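You operate a simulated robot arm through the tools that you are given. There is no shell and no other tool.

The job below is to be done with a simulated robot arm. You get a single attempt, and the scene is never put back.

Task
Feed the grey column from column two and sweep the air out.
Fine: feed shut, move the blue tube's black-capped end to column two's OUT port; open the feed lever, run one batch, shut the lever. Where these are worked on the way, their far stop is far enough and under half their travel is too little: feed lever.

The check looks at the end state, three seconds after you hand in, the way a careful person would. Anything else that was tipped, shoved, dropped, spilled or broken makes it a failure.

Robot
A 7-joint arm with a fingered hand, fixed in place. Base frame: the origin is at the foot of the arm, x ahead of it, y to its left, z up. Lengths are in mm, angles in degrees, forces in N, time in s.
Its first joint turns from -115.0 to 115.0 degrees. Payload 5 kg.
The TCP is the grasp point between the finger pads, 32 mm short of the fingertips. In the tool frame z runs along the fingers and y along their closing line. Largest opening 160 mm; the body of the gripper starts 89 mm behind the TCP. The gripper is a hand of 4 fingers: y runs from the thumb to the fingers, the wrist lies at [0, 0, -267] in the tool frame.
Orientation is that of the tool frame in the base frame, as a unit quaternion [x, y, z, w]. With the fingers straight down and closing along the base's y, the tool's x points along the base's -x, its y along +y and its z along -z.

Tools
- The arm moves only by the tool servo_tool. Its argument "rows" is a list of rows, each a list of 6 numbers: the shift along the tool's x, y, z in units of 200 mm (1.0 is 200 mm), then the turn, a rotation vector about the tool's x, y, z in units of 180 degrees (1.0 is 180 degrees). In form: [[tx, ty, tz, rx, ry, rz], ...]. A call has 1 to 20 rows; each row is the pose to reach, as a shift and turn from the pose commanded when the call began, along the tool's axes at that moment. A call with a number of a shift or a turn outside -1 to 1 is refused whole. Rows are played at 5 a second. More than 50 mm and 8.6 degrees between two rows, and nothing of the call is played. Where a pose cannot be reached the arm comes as near as it can. A force on the tool above 40 N (or 10 N above the force at the start of the call, whichever is more), or a blocked arm, ends the call early, and 0.2 s more pass. In this call time passes only in rows, and 0.2 s behind the last. The reply holds the time, the measured pose of the TCP, the force on the tool along the base axes, the opening and the grip force, in the units named above and with some noise, with the torque about the TCP (base axes, N m) and any sound that the robot's microphone picked up.
- Cameras (640 x 400 px; columns grow to the right, rows downward): "scene" is fixed at [397.5, -500.4, 1237.4]; the picture's right is [0.77, -0.63, 0.00], its down [-0.33, -0.40, -0.85] and it looks along [0.54, 0.66, -0.52] (base axes); focal length 338 px, centre (320, 200). "wrist" rides on the gripper at [80, -4, -114] in the tool frame; the picture's right is [0.05, 1.00, 0.00], its down [-0.82, 0.04, -0.58] and it looks along [-0.58, 0.03, 0.82] (tool axes); focal length 265 px, centre (320, 200). There is no depth. A picture from a camera that has moved, and an enlarged one, comes with that camera's place and axes in the base frame and with its lens. The place of the scene camera against the robot may be out by one fixed shift of up to 12 mm in any direction.
- snapshot(camera): a new picture of that camera. It takes no simulated time.
- lift_body(by): slides the trunk up (or, below 0, down) by that many mm; the arm rides with it, the base frame stays. It gives what a move gives, with no picture.
- curl_fingers(finger1, finger2, finger3, thumb_bend): sets how far each is bent, from 0 (flat) to 1 (curled in); at 0.3 the hand is open as for a grip, at 0.7 the pads meet at the TCP. One left out holds its place. A second passes; each finger stops where it meets its share of the squeeze, and holds until it gets a number again. It is the only way to open and close the hand. It gives what a move gives, with no picture; readings hold the bend of each and the force on the fingers (four entries, about 0 where the hand has none), thumb and palm.
- zoom(camera, box): a new picture of the part [left, top, right, bottom] of that camera's present view, enlarged. It takes no simulated time.
- hand_in(): hands the job in; it is judged then, once.

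Nothing tells you positions but the pictures and the camera data. Unless the task says otherwise, let go and move clear before handing in.

The tools are called after "Emit:" as a command line: name --pt "numbers of a row" for each row, then --argument value for the rest, lists and objects as JSON in quotes. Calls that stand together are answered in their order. servo_tool: Moves the arm, as the interface text tells. Its arguments: {"type":"object","properties":{"rows":{"type":"array"}},"required":["rows"]} The other tools are called the same way: lift_body (by) slides the trunk up or down; curl_fingers (finger1, finger2, finger3, thumb_bend) moves the fingers one by one; snapshot (camera) takes a picture; zoom (camera, box) takes an enlarged picture of a part of a camera's view; hand_in () hands the job in.

At the start:

```text
clock: 0.0
eef_pos: [698.9, 234.3, 955.8]
ee_rot: [0.0, 1.0, 0.0, 0.0]
contact_force: [0.0, -1.1, 0.6]
wrist_torque: [-0.02, 0.02, -0.01]
grip_width: 160.1
gripper_force: 0.0
shape: jaw
bend: [0.3, 0.3, 0.3, 0.3]
finger forces: [0.1, 0.0, 0.1, 0.1, 0.0, 0.0]
trunk travel left (down, up): [-525.0, 465.0]
```

scene: 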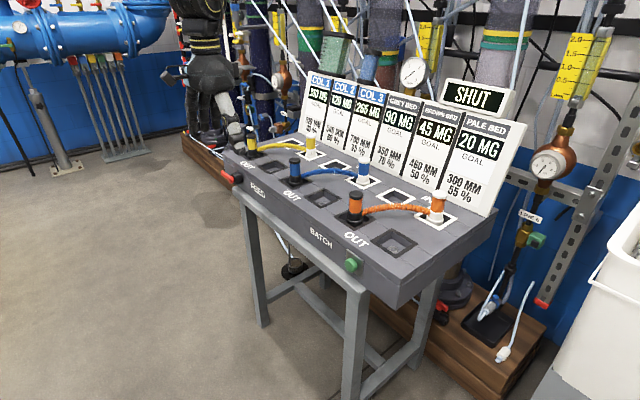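
wrist: 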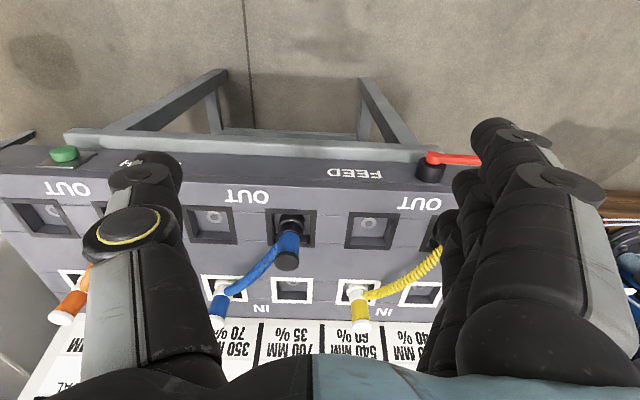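

I see a sloped or flat console with OUT and IN sockets, three tubes (yellow, blue, orange), a red feed lever on the front left and a green batch button on the front right. I'll look closer before moving.

Emit:
zoom --camera "scene" --box '[210, 120, 370, 220]'

Emit:
zoom --camera "scene" --box '[300, 160, 480, 280]'

Emit:
zoom --camera "scene" --box '[290, 60, 530, 210]'

Emit:
zoom --camera "wrist" --box '[160, 120, 480, 320]'

```text
4.00 times, centred on (290, 170) of scene
camera zoom: at [397.5, -500.4, 1237.4], right [0.77, -0.63, 0.0], down [-0.33, -0.4, -0.85], along [0.54, 0.66, -0.52], focal length 1350 px, centre (440, 320)
```

zoom: 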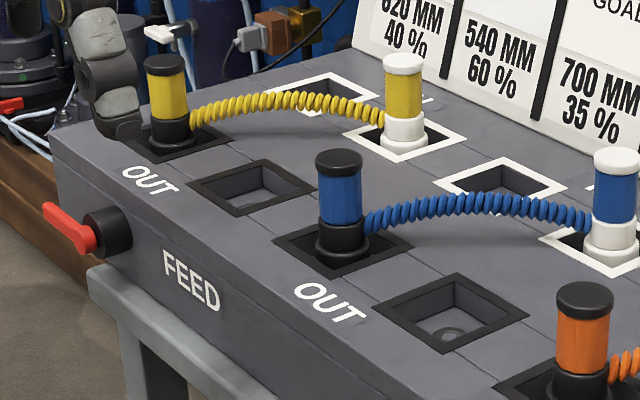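

```text
3.33 times, centred on (390, 220) of scene
camera zoom: at [397.5, -500.4, 1237.4], right [0.77, -0.63, 0.0], down [-0.33, -0.4, -0.85], along [0.54, 0.66, -0.52], focal length 1125 px, centre (87, 133)
```

zoom: 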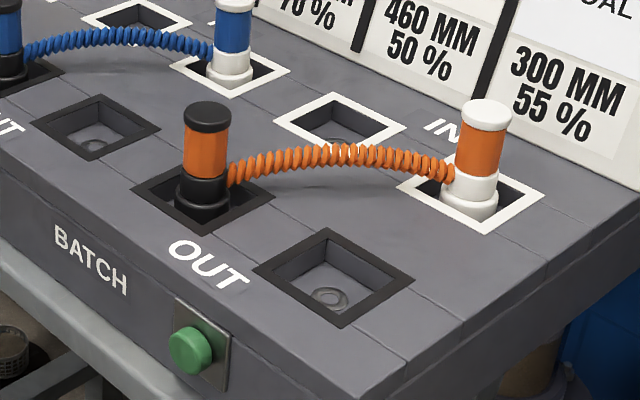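

```text
2.67 times, centred on (410, 135) of scene
camera zoom: at [397.5, -500.4, 1237.4], right [0.77, -0.63, 0.0], down [-0.33, -0.4, -0.85], along [0.54, 0.66, -0.52], focal length 900 px, centre (80, 373)
```

zoom: 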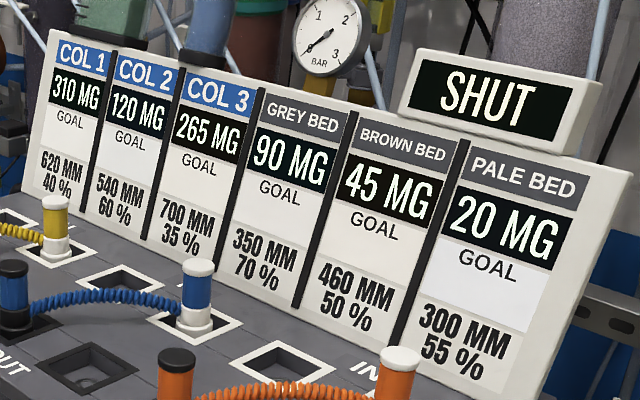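

```text
2.00 times, centred on (320, 220) of wrist
camera zoom: at [619.3, 228.9, 1069.5], right [-0.05, 1.0, 0.0], down [0.82, 0.04, 0.58], along [0.58, 0.03, -0.82], focal length 531 px, centre (320, 160)
```

zoom: 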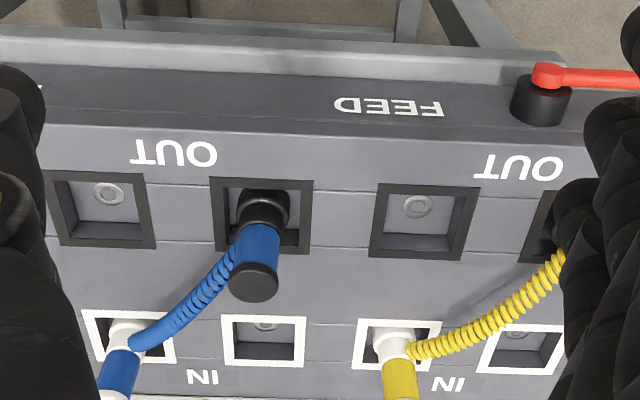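

The blue black-capped plug stands in column 3's OUT socket and column 2's OUT socket is empty. The panel top seems level at about z 775. I'll zoom in on the lever, button and plug to get their geometry.

Emit:
zoom --camera "scene" --box '[210, 155, 274, 195]'

Emit:
zoom --camera "wrist" --box '[380, 130, 508, 210]'

Emit:
zoom --camera "scene" --box '[320, 240, 384, 280]'

Emit:
zoom --camera "wrist" --box '[30, 130, 158, 210]'

Emit:
zoom --camera "scene" --box '[270, 145, 350, 195]'

```text
10.00 times, centred on (242, 175) of scene
camera zoom: at [397.5, -500.4, 1237.4], right [0.77, -0.63, 0.0], down [-0.33, -0.4, -0.85], along [0.54, 0.66, -0.52], focal length 3375 px, centre (1100, 450)
```

zoom: 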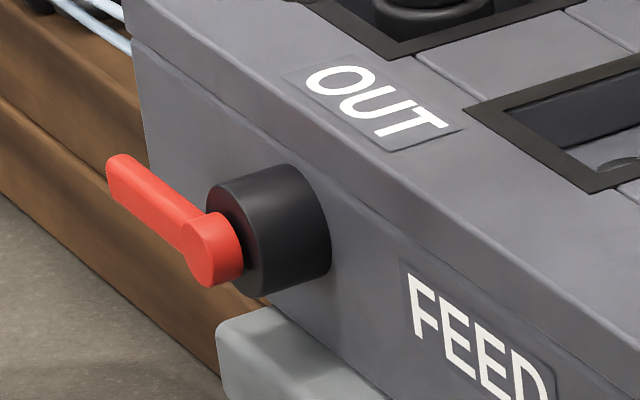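

```text
5.00 times, centred on (444, 170) of wrist
camera zoom: at [619.3, 228.9, 1069.5], right [-0.05, 1.0, 0.0], down [0.82, 0.04, 0.58], along [0.58, 0.03, -0.82], focal length 1327 px, centre (-300, 350)
```

zoom: 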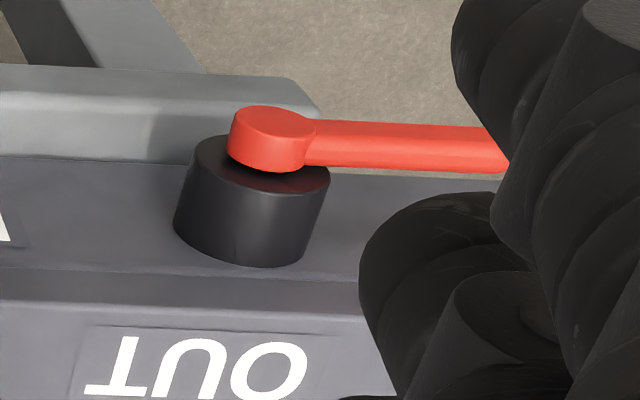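

```text
10.00 times, centred on (352, 260) of scene
camera zoom: at [397.5, -500.4, 1237.4], right [0.77, -0.63, 0.0], down [-0.33, -0.4, -0.85], along [0.54, 0.66, -0.52], focal length 3375 px, centre (0, -400)
```

zoom: 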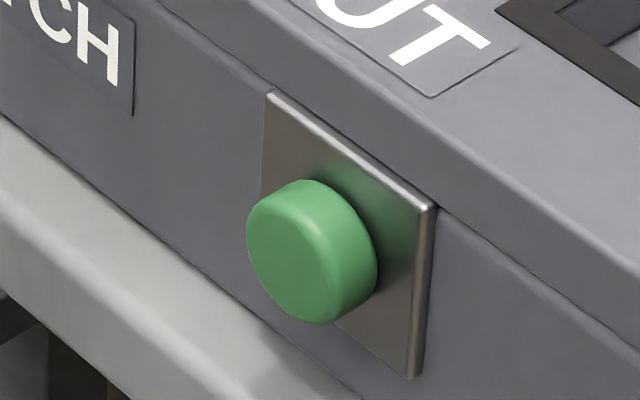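

```text
5.00 times, centred on (94, 170) of wrist
camera zoom: at [619.3, 228.9, 1069.5], right [-0.05, 1.0, 0.0], down [0.82, 0.04, 0.58], along [0.58, 0.03, -0.82], focal length 1327 px, centre (1450, 350)
```

zoom: 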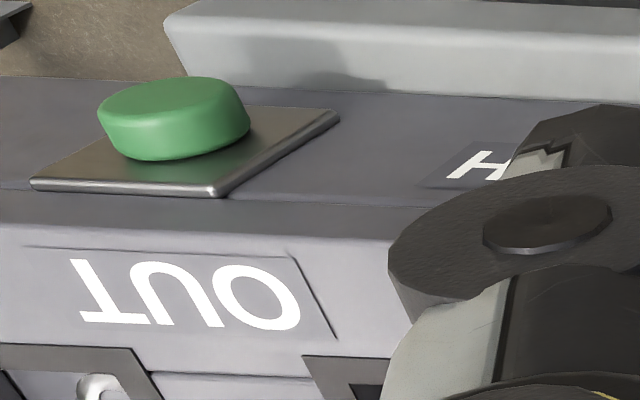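

```text
8.00 times, centred on (310, 170) of scene
camera zoom: at [397.5, -500.4, 1237.4], right [0.77, -0.63, 0.0], down [-0.33, -0.4, -0.85], along [0.54, 0.66, -0.52], focal length 2700 px, centre (400, 440)
```

zoom: 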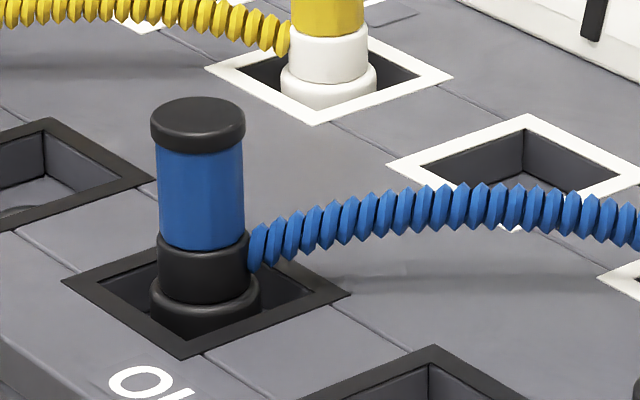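

The lever sits horizontal at about (771, 394, 738), pointing +y, and the button is at about (793, -118, 730). The plug top is near (880, 200, 840) and column 2's OUT socket near (881, 317, 775). I'll take finer wrist zooms to pin down the socket spacing.

Emit:
zoom --camera "wrist" --box '[256, 195, 416, 295]'

Emit:
zoom --camera "wrist" --box '[170, 190, 330, 290]'

Emit:
zoom --camera "wrist" --box '[0, 160, 640, 400]'

```text
4.00 times, centred on (336, 245) of wrist
camera zoom: at [619.3, 228.9, 1069.5], right [-0.05, 1.0, 0.0], down [0.82, 0.04, 0.58], along [0.58, 0.03, -0.82], focal length 1062 px, centre (256, 20)
```

zoom: 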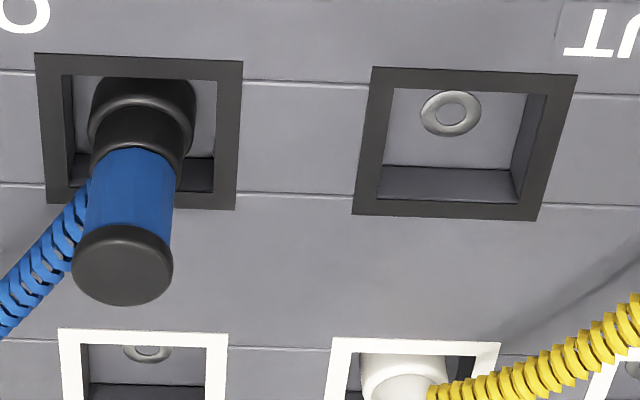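

```text
4.00 times, centred on (250, 240) of wrist
camera zoom: at [619.3, 228.9, 1069.5], right [-0.05, 1.0, 0.0], down [0.82, 0.04, 0.58], along [0.58, 0.03, -0.82], focal length 1062 px, centre (600, 40)
```

zoom: 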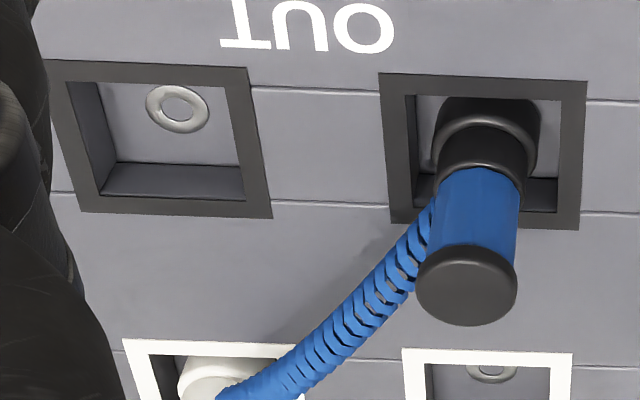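

```text
1.00 times, centred on (320, 280) of wrist (not enlarged: the box is as wide or as high as the picture)
camera zoom: at [619.3, 228.9, 1069.5], right [-0.05, 1.0, 0.0], down [0.82, 0.04, 0.58], along [0.58, 0.03, -0.82], focal length 265 px, centre (320, 120)
```

zoom: 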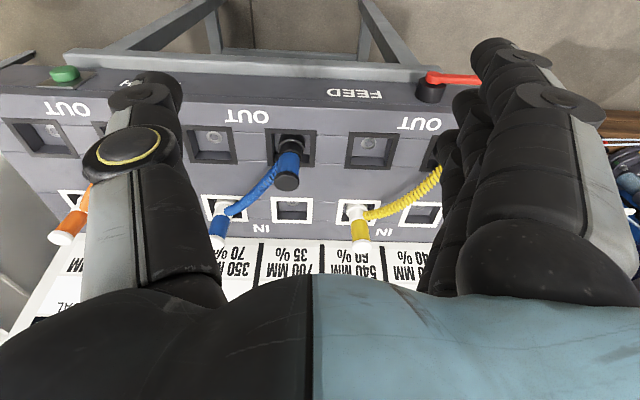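

The panel is level, with OUT sockets at (879, 200) and (879, 318), about 117.5 mm apart. I'll move above the blue plug with the hand yawed 40° so it closes across the hose, then look again.

Emit:
servo_tool --pt "-0.18 -0.034 0.036 0 0 0.0444" --pt "-0.36 -0.069 0.072 0 0 0.0889" --pt "-0.54 -0.103 0.107 0 0 0.1333" --pt "-0.72 -0.137 0.143 0 0 0.1778" --pt "-0.9005 -0.1715 0.179 0 0 0.2222"

Emit:
snapshot --camera "wrist"

Emit:
snapshot --camera "scene"

```text
clock: 1.2
eef_pos: [879.7, 199.2, 919.0]
ee_rot: [0.344, 0.939, 0.0, 0.0]
contact_force: [0.6, -0.1, -0.4]
wrist_torque: [0.01, 0.03, -0.01]
grip_width: 160.0
gripper_force: 0.1
shape: jaw
bend: [0.3, 0.3, 0.3, 0.3]
finger forces: [0.0, 0.0, 0.1, 0.0, 0.1, 0.1]
trunk travel left (down, up): [-525.0, 465.0]
```

```text
taken
camera wrist: at [816.7, 246.9, 1032.0], right [0.6, 0.8, 0.0], down [0.65, -0.49, 0.58], along [0.46, -0.35, -0.82], focal length 265 px, centre (320, 200)
```

wrist: 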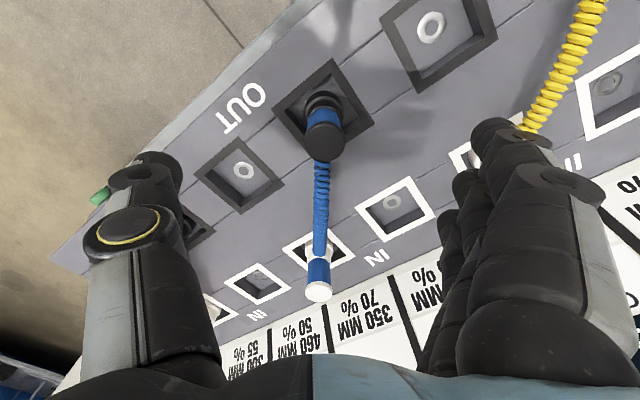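

```text
taken
```

scene: 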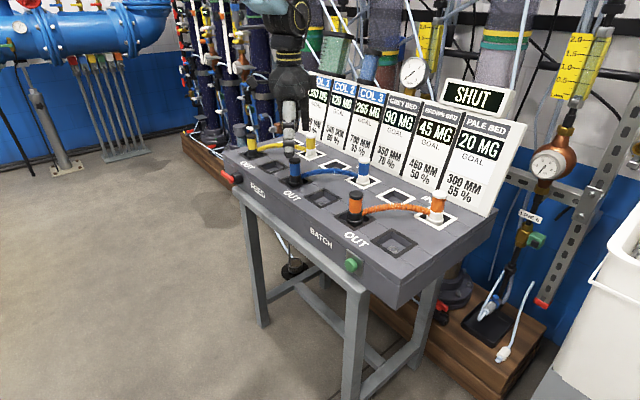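

The hand is now above the blue plug with the hose running in the picture's down direction. I'll zoom in for stereo measurements and to see the fingers.

Emit:
zoom --camera "wrist" --box '[260, 30, 420, 130]'

Emit:
zoom --camera "wrist" --box '[370, 0, 530, 100]'

Emit:
zoom --camera "scene" --box '[230, 90, 390, 190]'

```text
4.00 times, centred on (340, 80) of wrist
camera zoom: at [816.7, 246.9, 1032.0], right [0.6, 0.8, 0.0], down [0.65, -0.49, 0.58], along [0.46, -0.35, -0.82], focal length 1062 px, centre (240, 680)
```

zoom: 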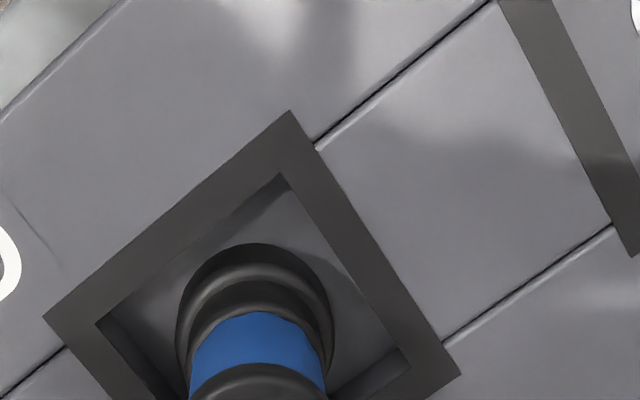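

```text
4.00 times, centred on (450, 50) of wrist
camera zoom: at [816.7, 246.9, 1032.0], right [0.6, 0.8, 0.0], down [0.65, -0.49, 0.58], along [0.46, -0.35, -0.82], focal length 1062 px, centre (-200, 800)
```

zoom: 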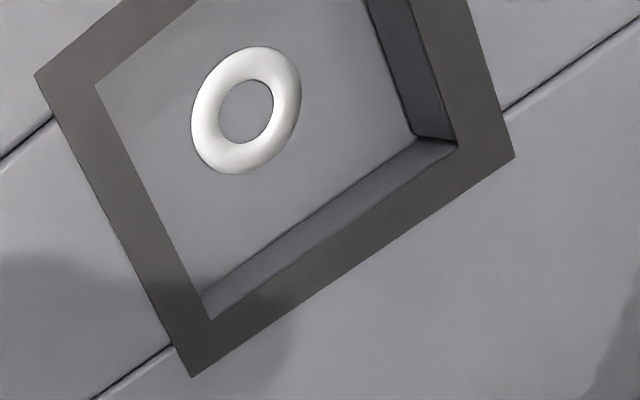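

```text
4.00 times, centred on (310, 140) of scene
camera zoom: at [397.5, -500.4, 1237.4], right [0.77, -0.63, 0.0], down [-0.33, -0.4, -0.85], along [0.54, 0.66, -0.52], focal length 1350 px, centre (360, 440)
```

zoom: 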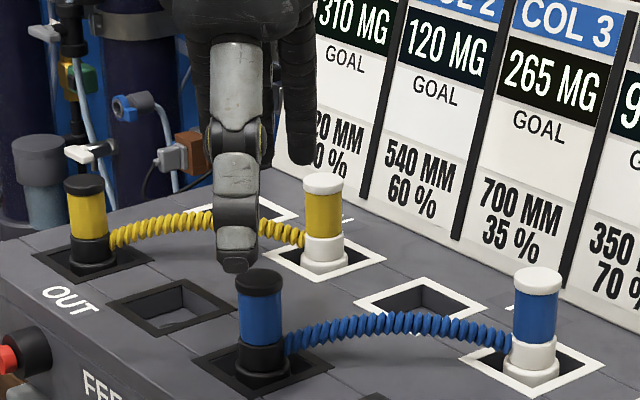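

Stereo puts the panel at z ≈ 768.5, socket spacing at about 120 mm, and the plug at (885, 199.6) with its top near z 834. Before going down, I'll bend one finger and the thumb to see which finger is the middle one.

Emit:
curl_fingers --finger2 0.52 --thumb_bend 0.52

Emit:
snapshot --camera "wrist"

Emit:
zoom --camera "scene" --box '[230, 90, 390, 190]'

```text
clock: 2.2
eef_pos: [880.0, 199.8, 918.3]
ee_rot: [0.342, 0.94, 0.001, 0.0]
contact_force: [0.3, 0.4, 0.2]
wrist_torque: [0.0, 0.02, 0.02]
grip_width: 127.5
gripper_force: 0.0
shape: fingers
bend: [0.3, 0.52, 0.3, 0.52]
finger forces: [0.1, 0.0, 0.0, 0.0, 0.0, 0.0]
trunk travel left (down, up): [-525.0, 465.0]
```

```text
taken
camera wrist: at [816.0, 246.7, 1032.4], right [0.6, 0.8, 0.0], down [0.65, -0.49, 0.58], along [0.46, -0.35, -0.82], focal length 265 px, centre (320, 200)
```

wrist: 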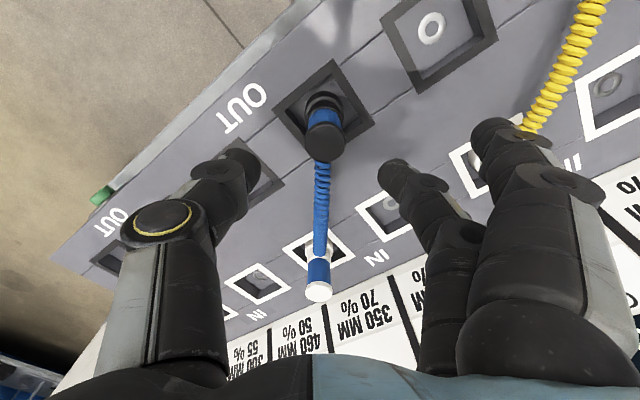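

```text
4.00 times, centred on (310, 140) of scene
camera zoom: at [397.5, -500.4, 1237.4], right [0.77, -0.63, 0.0], down [-0.33, -0.4, -0.85], along [0.54, 0.66, -0.52], focal length 1350 px, centre (360, 440)
```

zoom: 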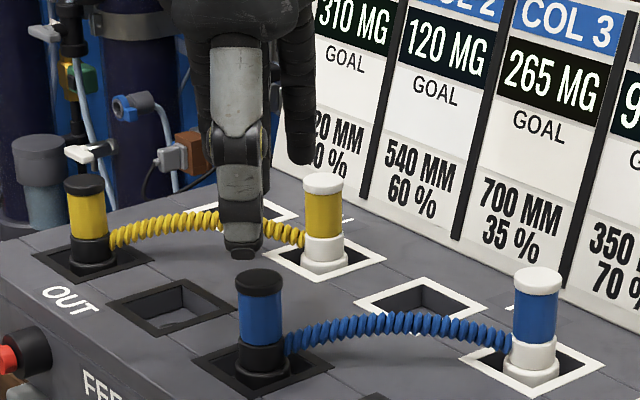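

Finger 2 is the middle finger, and it and the thumb will straddle the plug. I'll go down to about z 815, with the tips just above the panel, and check before closing.

Emit:
servo_tool --pt "-0.0204 0.0177 0.05 0 0 0" --pt "-0.0204 0.0177 0.15 0 0 0" --pt "-0.0204 0.0177 0.25 0 0 0" --pt "-0.0204 0.0177 0.35 0 0 0" --pt "-0.0204 0.0177 0.45 0 0 0" --pt "-0.0204 0.0177 0.5185 0 0 0"

Emit:
snapshot --camera "wrist"

Emit:
zoom --camera "scene" --box '[230, 110, 390, 210]'

```text
clock: 3.6
eef_pos: [883.9, 199.4, 816.7]
ee_rot: [0.342, 0.94, 0.0, 0.001]
contact_force: [-0.4, 0.0, -0.2]
wrist_torque: [-0.03, 0.02, -0.02]
grip_width: 127.4
gripper_force: 0.0
shape: fingers
bend: [0.3, 0.52, 0.3, 0.52]
finger forces: [0.0, 0.0, 0.0, 0.0, 0.0, 0.0]
trunk travel left (down, up): [-525.0, 465.0]
```

```text
taken
camera wrist: at [820.1, 247.7, 929.5], right [0.6, 0.8, 0.0], down [0.65, -0.49, 0.58], along [0.46, -0.35, -0.82], focal length 265 px, centre (320, 200)
```

wrist: 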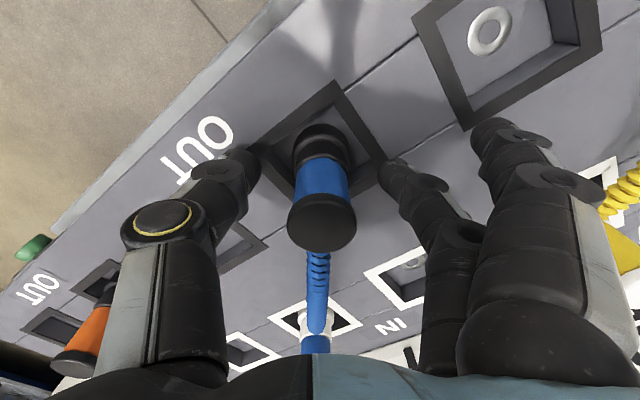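

```text
4.00 times, centred on (310, 160) of scene
camera zoom: at [397.5, -500.4, 1237.4], right [0.77, -0.63, 0.0], down [-0.33, -0.4, -0.85], along [0.54, 0.66, -0.52], focal length 1350 px, centre (360, 360)
```

zoom: 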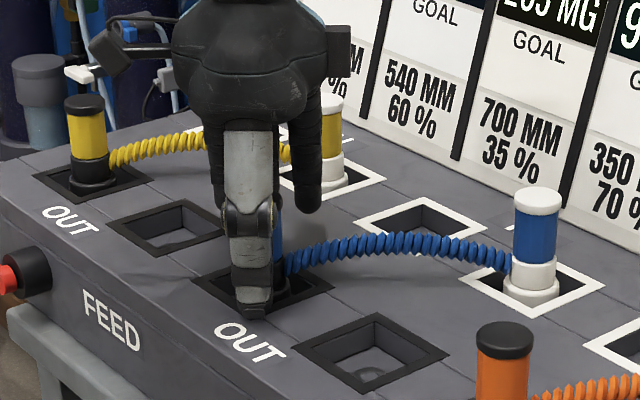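

The plug is centred between the thumb and middle finger, so I'll close those two on it.

Emit:
curl_fingers --finger2 0.7 --thumb_bend 0.7

Emit:
snapshot --camera "wrist"

```text
clock: 4.6
eef_pos: [884.4, 199.1, 816.9]
ee_rot: [0.342, 0.94, 0.0, 0.0]
contact_force: [0.2, -0.7, -0.5]
wrist_torque: [-0.01, -0.03, 0.02]
grip_width: 102.0
gripper_force: 8.7
shape: fingers
bend: [0.3, 0.63, 0.3, 0.67]
finger forces: [0.1, 8.9, 0.0, 0.1, 8.8, 0.0]
trunk travel left (down, up): [-525.0, 465.0]
```

```text
taken
camera wrist: at [820.1, 247.8, 929.8], right [0.6, 0.8, 0.0], down [0.65, -0.49, 0.58], along [0.46, -0.35, -0.82], focal length 265 px, centre (320, 200)
```

wrist: 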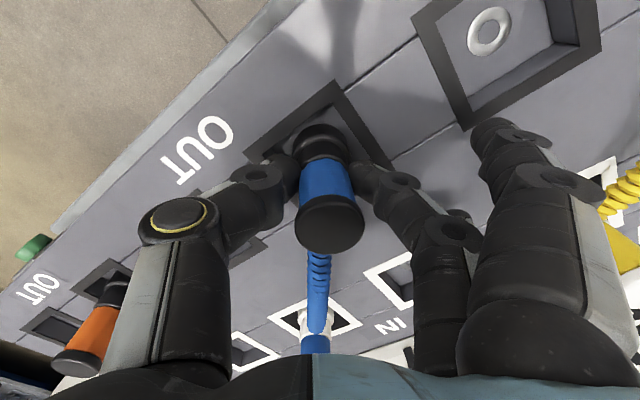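

The plug is held with about 9 N. I'll tuck the outer fingers in a bit so they stay clear of the yellow hose later, then lift the plug slowly.

Emit:
curl_fingers --finger1 0.57 --finger3 0.57

Emit:
servo_tool --pt "0 0 -0.02 0 0 0" --pt "0 0 -0.05 0 0 0" --pt "0 0 -0.09 0 0 0" --pt "0 0 -0.13 0 0 0" --pt "0 0 -0.17 0 0 0" --pt "0 0 -0.21 0 0 0"

Emit:
snapshot --camera "wrist"

Emit:
zoom --camera "scene" --box '[230, 110, 390, 210]'

```text
clock: 5.6
eef_pos: [885.0, 199.8, 815.4]
ee_rot: [0.342, 0.94, 0.0, 0.0]
contact_force: [-0.7, 0.6, -0.2]
wrist_torque: [0.01, 0.0, 0.04]
grip_width: 52.8
gripper_force: 8.7
shape: fingers
bend: [0.56, 0.63, 0.56, 0.67]
finger forces: [0.0, 9.0, 0.1, 0.0, 8.9, 0.0]
trunk travel left (down, up): [-525.0, 465.0]
```

```text
clock: 7.0
eef_pos: [883.4, 200.2, 857.8]
ee_rot: [0.342, 0.94, 0.0, 0.0]
contact_force: [-0.6, -0.3, -1.1]
wrist_torque: [0.01, 0.03, 0.0]
grip_width: 53.0
gripper_force: 8.6
shape: fingers
bend: [0.56, 0.63, 0.56, 0.67]
finger forces: [0.1, 8.8, 0.0, 0.0, 8.8, 0.1]
trunk travel left (down, up): [-525.0, 465.0]
```

```text
taken
camera wrist: at [820.8, 248.2, 972.2], right [0.6, 0.8, 0.0], down [0.65, -0.49, 0.58], along [0.46, -0.35, -0.82], focal length 265 px, centre (320, 200)
```

wrist: 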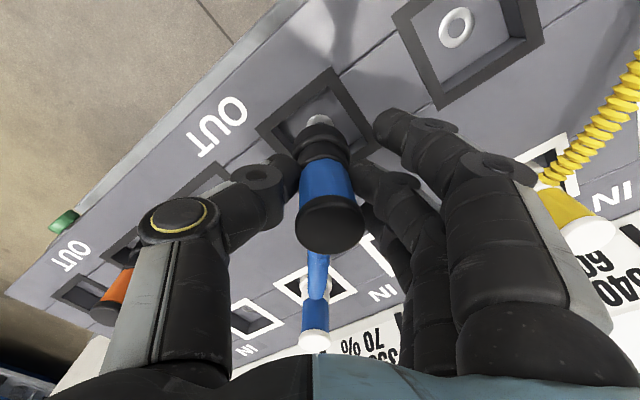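

```text
4.00 times, centred on (310, 160) of scene
camera zoom: at [397.5, -500.4, 1237.4], right [0.77, -0.63, 0.0], down [-0.33, -0.4, -0.85], along [0.54, 0.66, -0.52], focal length 1350 px, centre (360, 360)
```

zoom: 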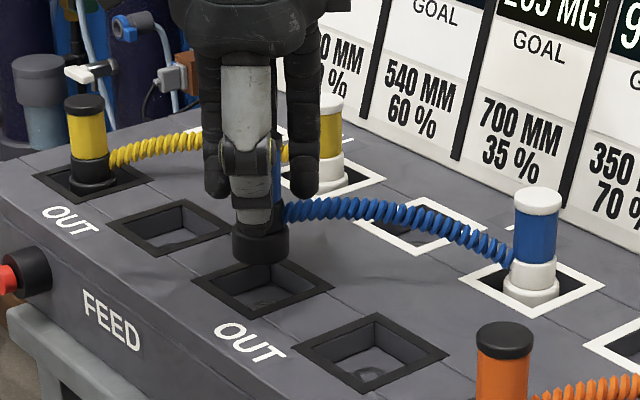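

The plug is out of the socket, with its base about 20 mm above the panel. I'll check its tilt in the grip before carrying it over.

Emit:
zoom --camera "wrist" --box '[240, 60, 400, 160]'

Emit:
zoom --camera "scene" --box '[264, 140, 328, 180]'

```text
4.00 times, centred on (320, 110) of wrist
camera zoom: at [820.8, 248.2, 972.2], right [0.6, 0.8, 0.0], down [0.65, -0.49, 0.58], along [0.46, -0.35, -0.82], focal length 1062 px, centre (320, 560)
```

zoom: 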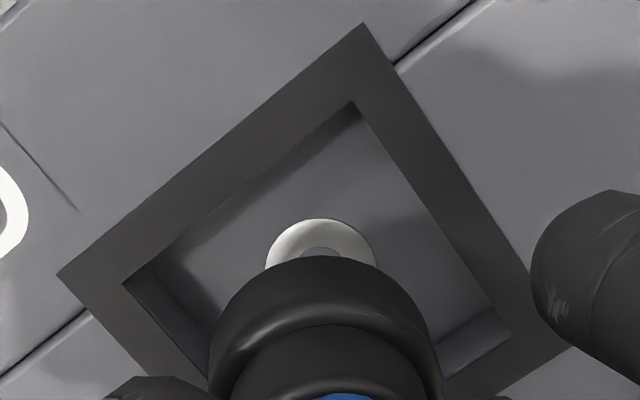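

```text
10.00 times, centred on (296, 160) of scene
camera zoom: at [397.5, -500.4, 1237.4], right [0.77, -0.63, 0.0], down [-0.33, -0.4, -0.85], along [0.54, 0.66, -0.52], focal length 3375 px, centre (560, 600)
```

zoom: 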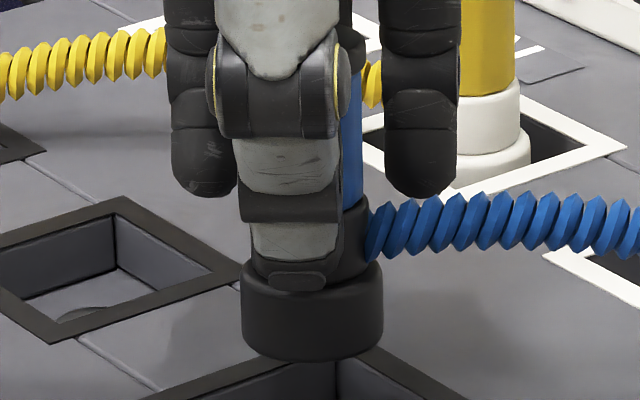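

The plug hangs nearly straight with its base on the grip axis. I'll carry it 120.5 mm toward +y, over column 2's OUT socket.

Emit:
servo_tool --pt "0.04 0.0477 0 0 0 0" --pt "0.09 0.107 0 0 0 0" --pt "0.14 0.167 0 0 0 0" --pt "0.19 0.2264 0 0 0 0" --pt "0.24 0.286 0 0 0 0" --pt "0.29 0.3456 0 0 0 0" --pt "0.34 0.4051 0 0 0 0" --pt "0.37 0.4409 0 0 0 0" --pt "0.3873 0.4615 0 0 0 0"

Emit:
snapshot --camera "wrist"

Emit:
zoom --camera "scene" --box '[210, 100, 370, 200]'

```text
clock: 9.0
eef_pos: [883.0, 320.8, 858.5]
ee_rot: [0.342, 0.94, 0.0, 0.0]
contact_force: [0.4, -1.3, -2.2]
wrist_torque: [-0.02, -0.01, 0.01]
grip_width: 52.9
gripper_force: 9.0
shape: fingers
bend: [0.56, 0.63, 0.56, 0.67]
finger forces: [0.1, 8.8, 0.0, 0.1, 8.7, 0.1]
trunk travel left (down, up): [-525.0, 465.0]
```

```text
taken
camera wrist: at [819.9, 368.3, 971.5], right [0.6, 0.8, 0.0], down [0.65, -0.49, 0.58], along [0.46, -0.35, -0.82], focal length 265 px, centre (320, 200)
```

wrist: 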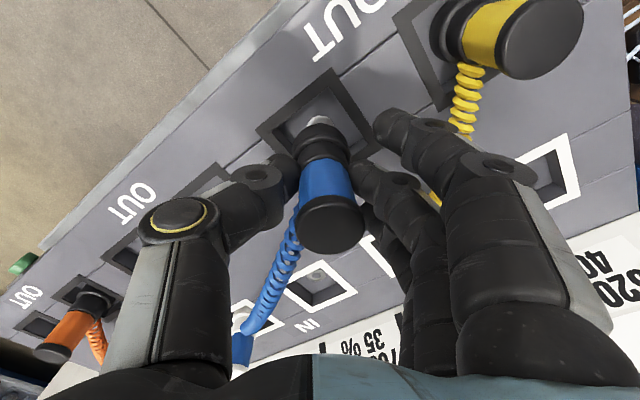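

```text
4.00 times, centred on (290, 150) of scene
camera zoom: at [397.5, -500.4, 1237.4], right [0.77, -0.63, 0.0], down [-0.33, -0.4, -0.85], along [0.54, 0.66, -0.52], focal length 1350 px, centre (440, 400)
```

zoom: 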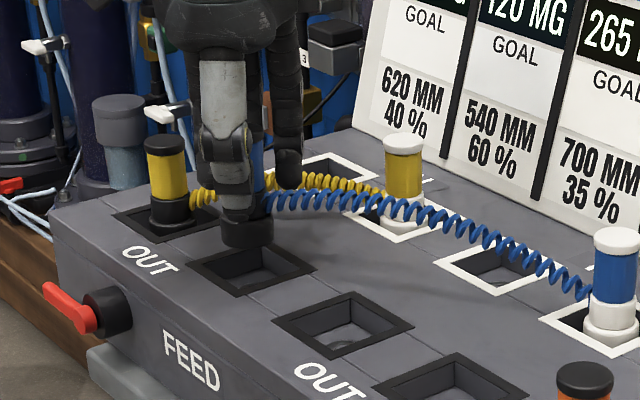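

The plug is over column 2's OUT socket. I'll check the alignment against the ring and frame.

Emit:
zoom --camera "wrist" --box '[240, 60, 400, 160]'

```text
4.00 times, centred on (320, 110) of wrist
camera zoom: at [819.9, 368.3, 971.5], right [0.6, 0.8, 0.0], down [0.65, -0.49, 0.58], along [0.46, -0.35, -0.82], focal length 1062 px, centre (320, 560)
```

zoom: 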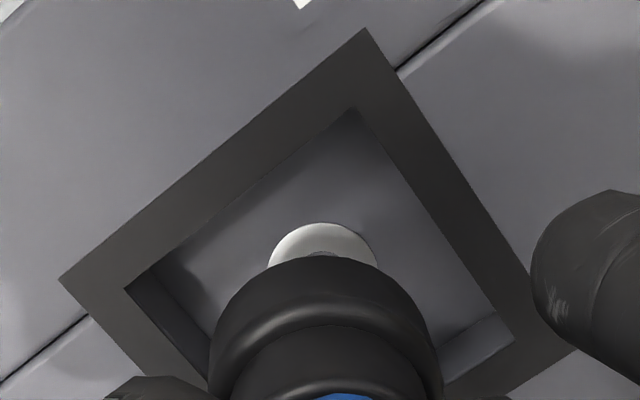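

Alignment matches the previous socket to within about 1 mm. I'll nudge 1 mm in x and lower the plug by 41 mm.

Emit:
servo_tool --pt "-0.0038 0.0032 0.01 0 0 0" --pt "-0.0038 0.0032 0.04 0 0 0" --pt "-0.0038 0.0032 0.08 0 0 0" --pt "-0.0038 0.0032 0.12 0 0 0" --pt "-0.0038 0.0032 0.15 0 0 0" --pt "-0.0038 0.0032 0.175 0 0 0" --pt "-0.0038 0.0032 0.19 0 0 0" --pt "-0.0038 0.0032 0.2 0 0 0" --pt "-0.0038 0.0032 0.205 0 0 0"

Emit:
snapshot --camera "wrist"

Emit:
zoom --camera "scene" --box '[210, 110, 370, 210]'

```text
clock: 11.0
eef_pos: [885.7, 320.5, 817.5]
ee_rot: [0.341, 0.94, 0.0, 0.0]
contact_force: [0.3, -0.8, -2.2]
wrist_torque: [-0.01, 0.05, -0.01]
grip_width: 52.9
gripper_force: 9.3
shape: fingers
bend: [0.56, 0.63, 0.56, 0.67]
finger forces: [0.0, 8.8, 0.0, 0.0, 8.7, 0.0]
trunk travel left (down, up): [-525.0, 465.0]
```

```text
taken
camera wrist: at [822.5, 367.6, 931.2], right [0.6, 0.8, 0.0], down [0.65, -0.49, 0.58], along [0.46, -0.35, -0.82], focal length 265 px, centre (320, 200)
```

wrist: 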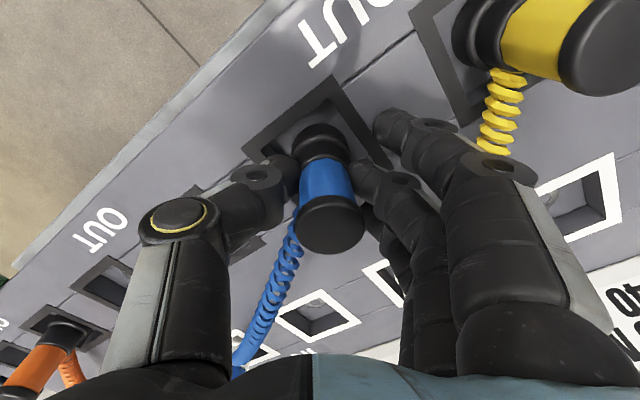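

```text
4.00 times, centred on (290, 160) of scene
camera zoom: at [397.5, -500.4, 1237.4], right [0.77, -0.63, 0.0], down [-0.33, -0.4, -0.85], along [0.54, 0.66, -0.52], focal length 1350 px, centre (440, 360)
```

zoom: 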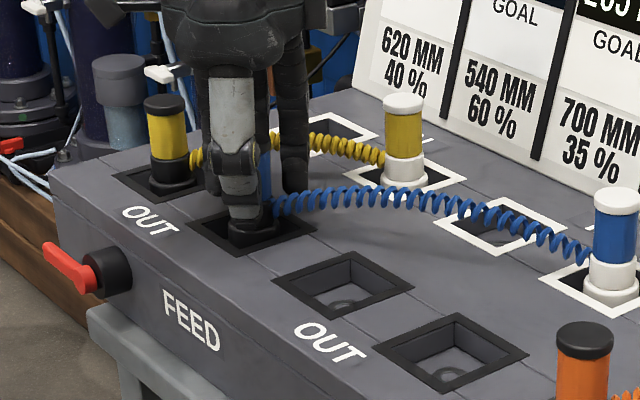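

The plug is in the socket but doesn't seem to be bearing on the floor yet. I'll lower it a bit further in small steps.

Emit:
servo_tool --pt "0 0 0.005 0 0 0" --pt "0 0 0.01 0 0 0"

Emit:
zoom --camera "wrist" --box '[240, 60, 400, 160]'

Emit:
zoom --camera "scene" --box '[240, 145, 304, 185]'

```text
clock: 11.6
eef_pos: [886.6, 319.4, 816.3]
ee_rot: [0.342, 0.94, 0.0, 0.001]
contact_force: [0.4, -0.4, 1.7]
wrist_torque: [0.03, 0.02, -0.03]
grip_width: 52.7
gripper_force: 8.7
shape: fingers
bend: [0.56, 0.63, 0.56, 0.67]
finger forces: [0.1, 8.8, 0.0, 0.1, 9.3, 0.1]
trunk travel left (down, up): [-525.0, 465.0]
```

```text
4.00 times, centred on (320, 110) of wrist
camera zoom: at [822.3, 367.4, 929.5], right [0.6, 0.8, 0.0], down [0.65, -0.49, 0.58], along [0.46, -0.35, -0.82], focal length 1062 px, centre (320, 560)
```

zoom: 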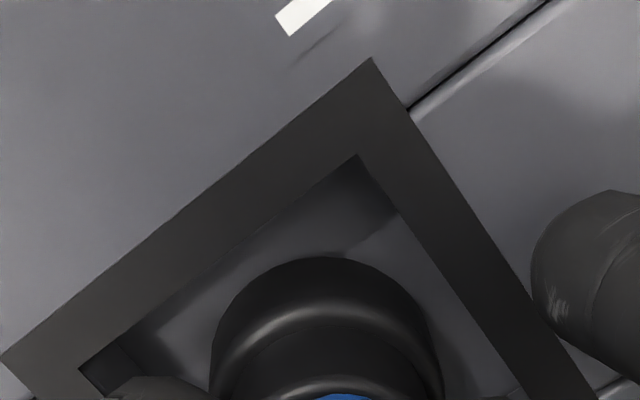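

```text
10.00 times, centred on (272, 165) of scene
camera zoom: at [397.5, -500.4, 1237.4], right [0.77, -0.63, 0.0], down [-0.33, -0.4, -0.85], along [0.54, 0.66, -0.52], focal length 3375 px, centre (800, 550)
```

zoom: 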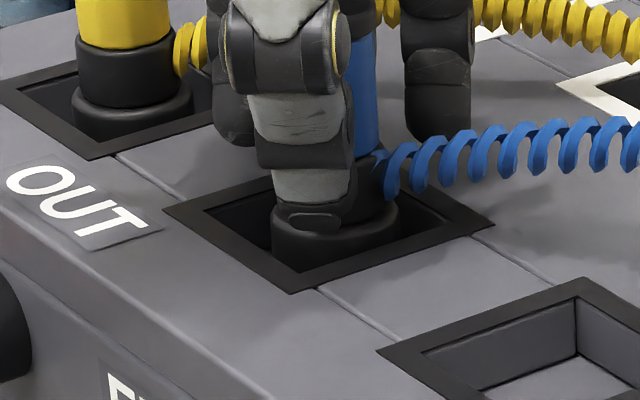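

The floor contact is confirmed, with the force changing from -2.2 to +1.7 N. I'll release by opening the thumb and middle finger partway.

Emit:
curl_fingers --finger2 0.55 --thumb_bend 0.55

Emit:
snapshot --camera "wrist"

Emit:
zoom --camera "scene" --box '[220, 130, 316, 190]'

```text
clock: 12.6
eef_pos: [885.4, 320.5, 814.4]
ee_rot: [0.343, 0.939, -0.001, 0.0]
contact_force: [-0.3, -0.4, -0.5]
wrist_torque: [-0.02, -0.06, -0.01]
grip_width: 70.0
gripper_force: 0.1
shape: fingers
bend: [0.56, 0.55, 0.56, 0.55]
finger forces: [0.1, 0.0, 0.0, 0.1, 0.0, 0.1]
trunk travel left (down, up): [-525.0, 465.0]
```

```text
taken
camera wrist: at [822.2, 367.3, 929.1], right [0.6, 0.8, 0.0], down [0.65, -0.49, 0.58], along [0.46, -0.35, -0.82], focal length 265 px, centre (320, 200)
```

wrist: 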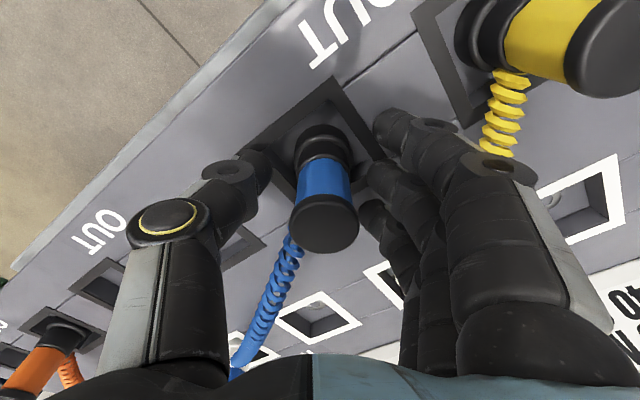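

```text
6.67 times, centred on (268, 160) of scene
camera zoom: at [397.5, -500.4, 1237.4], right [0.77, -0.63, 0.0], down [-0.33, -0.4, -0.85], along [0.54, 0.66, -0.52], focal length 2250 px, centre (667, 467)
```

zoom: 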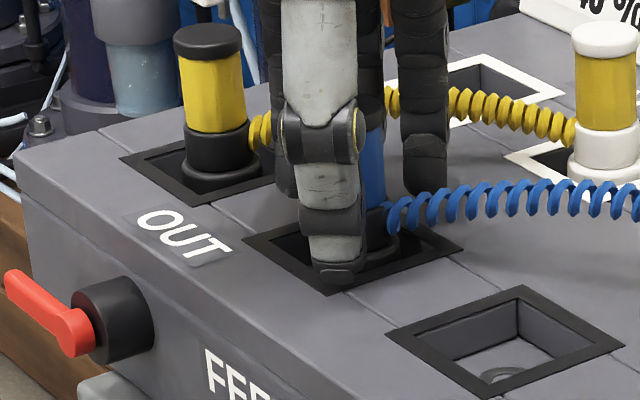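

It has released and the plug stands upright. I'll raise the hand straight up and check the seating.

Emit:
servo_tool --pt "0 0 -0.05 0 0 0" --pt "0 0 -0.12 0 0 0" --pt "0 0 -0.22 0 0 0" --pt "0 0 -0.35 0 0 0" --pt "0 0 -0.5 0 0 0" --pt "0 0 -0.7 0 0 0"

Emit:
snapshot --camera "wrist"

Emit:
zoom --camera "scene" --box '[210, 110, 370, 210]'

Emit:
zoom --camera "scene" --box '[240, 130, 304, 170]'

```text
clock: 14.0
eef_pos: [887.2, 319.3, 957.0]
ee_rot: [0.342, 0.94, 0.0, 0.0]
contact_force: [-0.7, 0.1, 0.3]
wrist_torque: [0.0, -0.02, -0.01]
grip_width: 69.8
gripper_force: 0.0
shape: fingers
bend: [0.56, 0.55, 0.56, 0.55]
finger forces: [0.0, 0.0, 0.0, 0.1, 0.0, 0.1]
trunk travel left (down, up): [-525.0, 465.0]
```

```text
taken
camera wrist: at [823.0, 367.0, 1070.5], right [0.6, 0.8, 0.0], down [0.65, -0.49, 0.58], along [0.46, -0.35, -0.82], focal length 265 px, centre (320, 200)
```

wrist: 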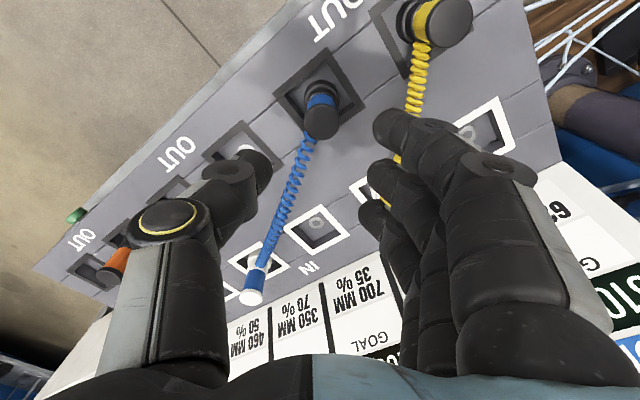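

```text
4.00 times, centred on (290, 160) of scene
camera zoom: at [397.5, -500.4, 1237.4], right [0.77, -0.63, 0.0], down [-0.33, -0.4, -0.85], along [0.54, 0.66, -0.52], focal length 1350 px, centre (440, 360)
```

zoom: 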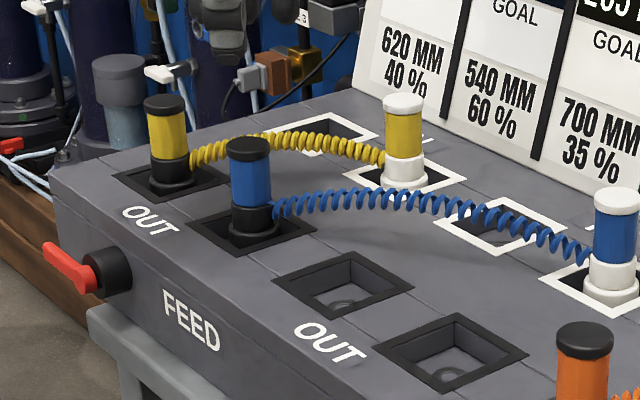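

```text
10.00 times, centred on (272, 150) of scene
camera zoom: at [397.5, -500.4, 1237.4], right [0.77, -0.63, 0.0], down [-0.33, -0.4, -0.85], along [0.54, 0.66, -0.52], focal length 3375 px, centre (800, 700)
```

zoom: 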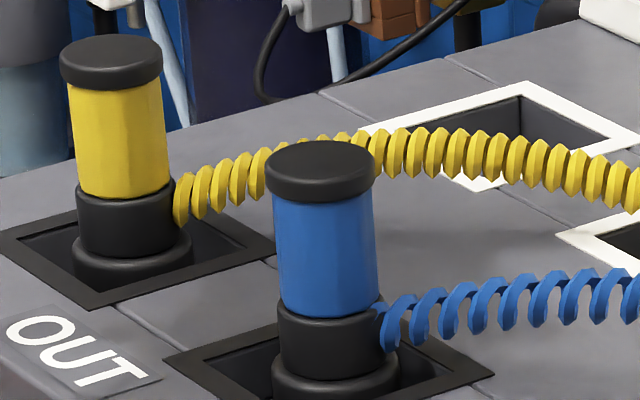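

The blue plug stands upright in column 2's OUT socket, like its yellow neighbour. Next I'll make the hand compact and move in front of the panel, above the feed lever, for a closer look.

Emit:
curl_fingers --finger1 0.68 --finger2 0.68 --finger3 0.68 --thumb_bend 0.68

Emit:
servo_tool --pt "0.16 0.005 0 0 0 -0.0444" --pt "0.32 0.01 0 0 0 -0.0889" --pt "0.48 0.015 0.05 0 0 -0.1333" --pt "0.64 0.02 0.1 0 0 -0.1778" --pt "0.8 0.023 0.2 0 0 -0.2222" --pt "0.9027 0.0257 0.35 0 0 -0.2222" --pt "0.9027 0.0257 0.485 0 0 -0.2222"

Emit:
snapshot --camera "wrist"

Emit:
snapshot --camera "scene"

```text
clock: 15.0
eef_pos: [886.9, 319.6, 956.8]
ee_rot: [0.342, 0.94, 0.0, 0.0]
contact_force: [-0.8, -0.2, 0.1]
wrist_torque: [-0.01, 0.02, 0.01]
grip_width: 28.9
gripper_force: 0.0
shape: fingers
bend: [0.68, 0.68, 0.68, 0.68]
finger forces: [0.0, 0.0, 0.1, 0.0, 0.0, 0.1]
trunk travel left (down, up): [-525.0, 465.0]
```

```text
clock: 16.6
eef_pos: [749.8, 439.9, 856.2]
ee_rot: [0.0, 1.0, 0.0, -0.001]
contact_force: [-0.2, -0.1, 0.3]
wrist_torque: [-0.01, -0.02, -0.01]
grip_width: 28.6
gripper_force: 0.1
shape: fingers
bend: [0.68, 0.68, 0.68, 0.68]
finger forces: [0.1, 0.0, 0.0, 0.0, 0.1, 0.1]
trunk travel left (down, up): [-525.0, 465.0]
```

```text
taken
camera wrist: at [670.4, 434.6, 970.4], right [-0.05, 1.0, 0.0], down [0.82, 0.04, 0.58], along [0.58, 0.03, -0.82], focal length 265 px, centre (320, 200)
```

wrist: 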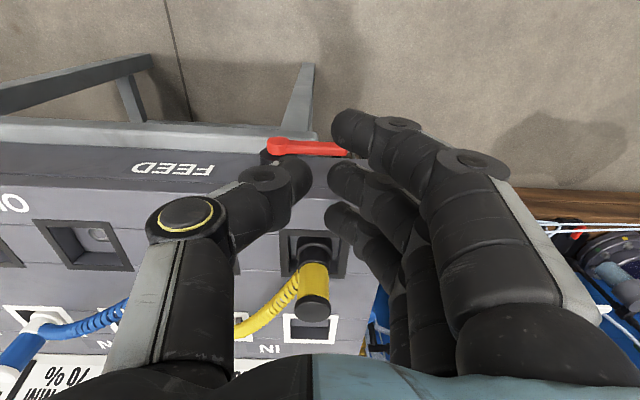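

```text
taken
```

scene: 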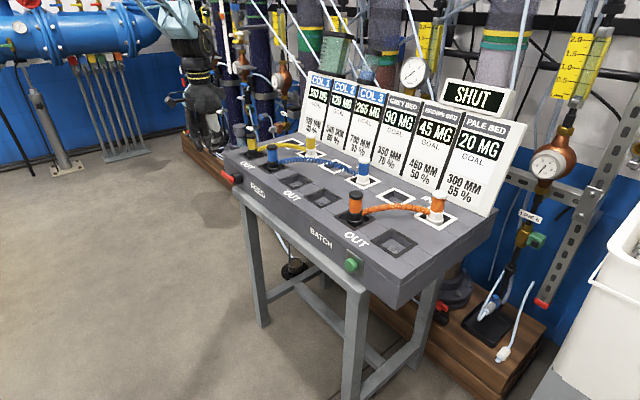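

The lever is visible between the fingers, pointing +y. I'll zoom in for detail before deciding which way to push it.

Emit:
zoom --camera "wrist" --box '[230, 110, 390, 210]'

Emit:
zoom --camera "scene" --box '[205, 150, 269, 190]'

```text
4.00 times, centred on (310, 160) of wrist
camera zoom: at [670.4, 434.6, 970.4], right [-0.05, 1.0, 0.0], down [0.82, 0.04, 0.58], along [0.58, 0.03, -0.82], focal length 1062 px, centre (360, 360)
```

zoom: 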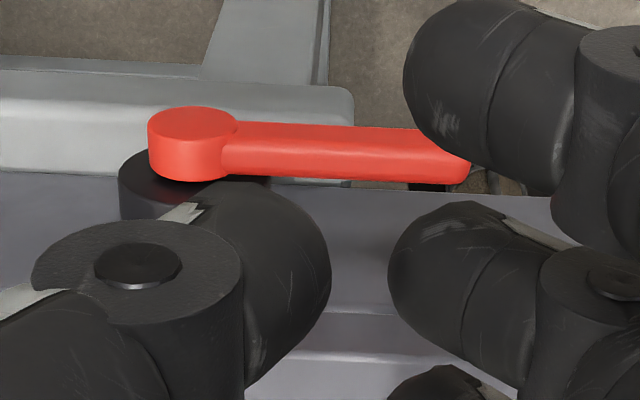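

```text
10.00 times, centred on (237, 170) of scene
camera zoom: at [397.5, -500.4, 1237.4], right [0.77, -0.63, 0.0], down [-0.33, -0.4, -0.85], along [0.54, 0.66, -0.52], focal length 3375 px, centre (1150, 500)
```

zoom: 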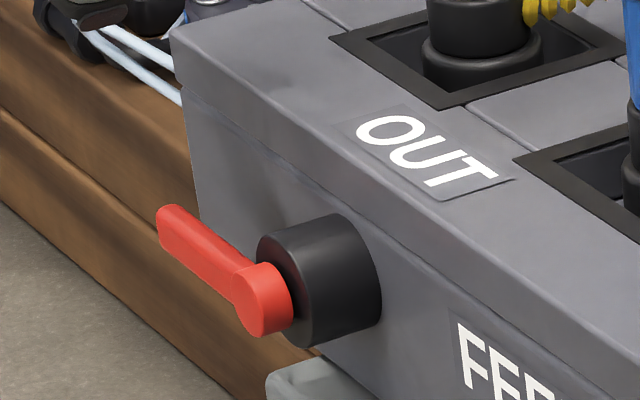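

The lever lies exactly horizontal, about 399 to 466 in y and 774 to 784 in x at z ≈ 726. I'll measure where the console-side fingertip is before using it to push.

Emit:
zoom --camera "wrist" --box '[280, 100, 440, 260]'

Emit:
zoom --camera "scene" --box '[150, 70, 270, 190]'

```text
2.50 times, centred on (360, 180) of wrist
camera zoom: at [670.4, 434.6, 970.4], right [-0.05, 1.0, 0.0], down [0.82, 0.04, 0.58], along [0.58, 0.03, -0.82], focal length 664 px, centre (220, 250)
```

zoom: 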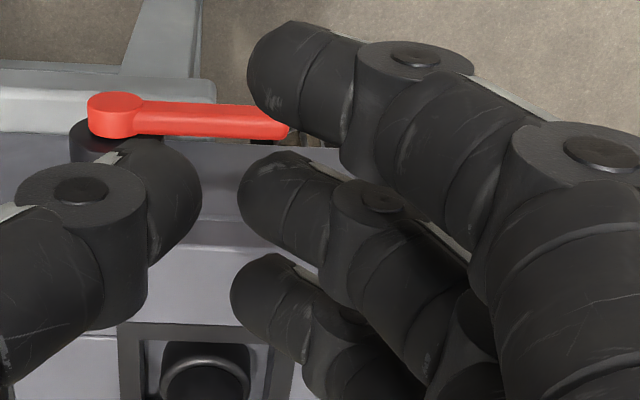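

```text
3.33 times, centred on (210, 130) of scene
camera zoom: at [397.5, -500.4, 1237.4], right [0.77, -0.63, 0.0], down [-0.33, -0.4, -0.85], along [0.54, 0.66, -0.52], focal length 1125 px, centre (687, 433)
```

zoom: 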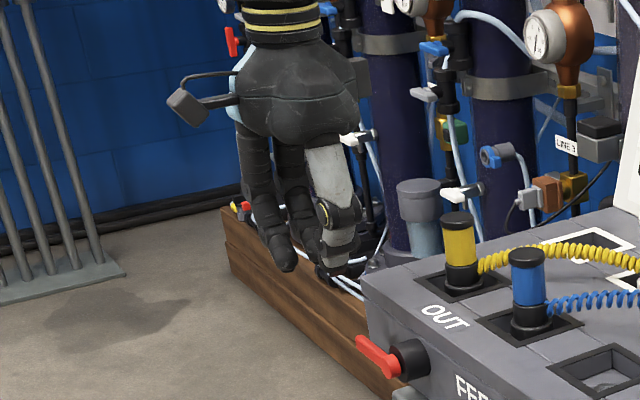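

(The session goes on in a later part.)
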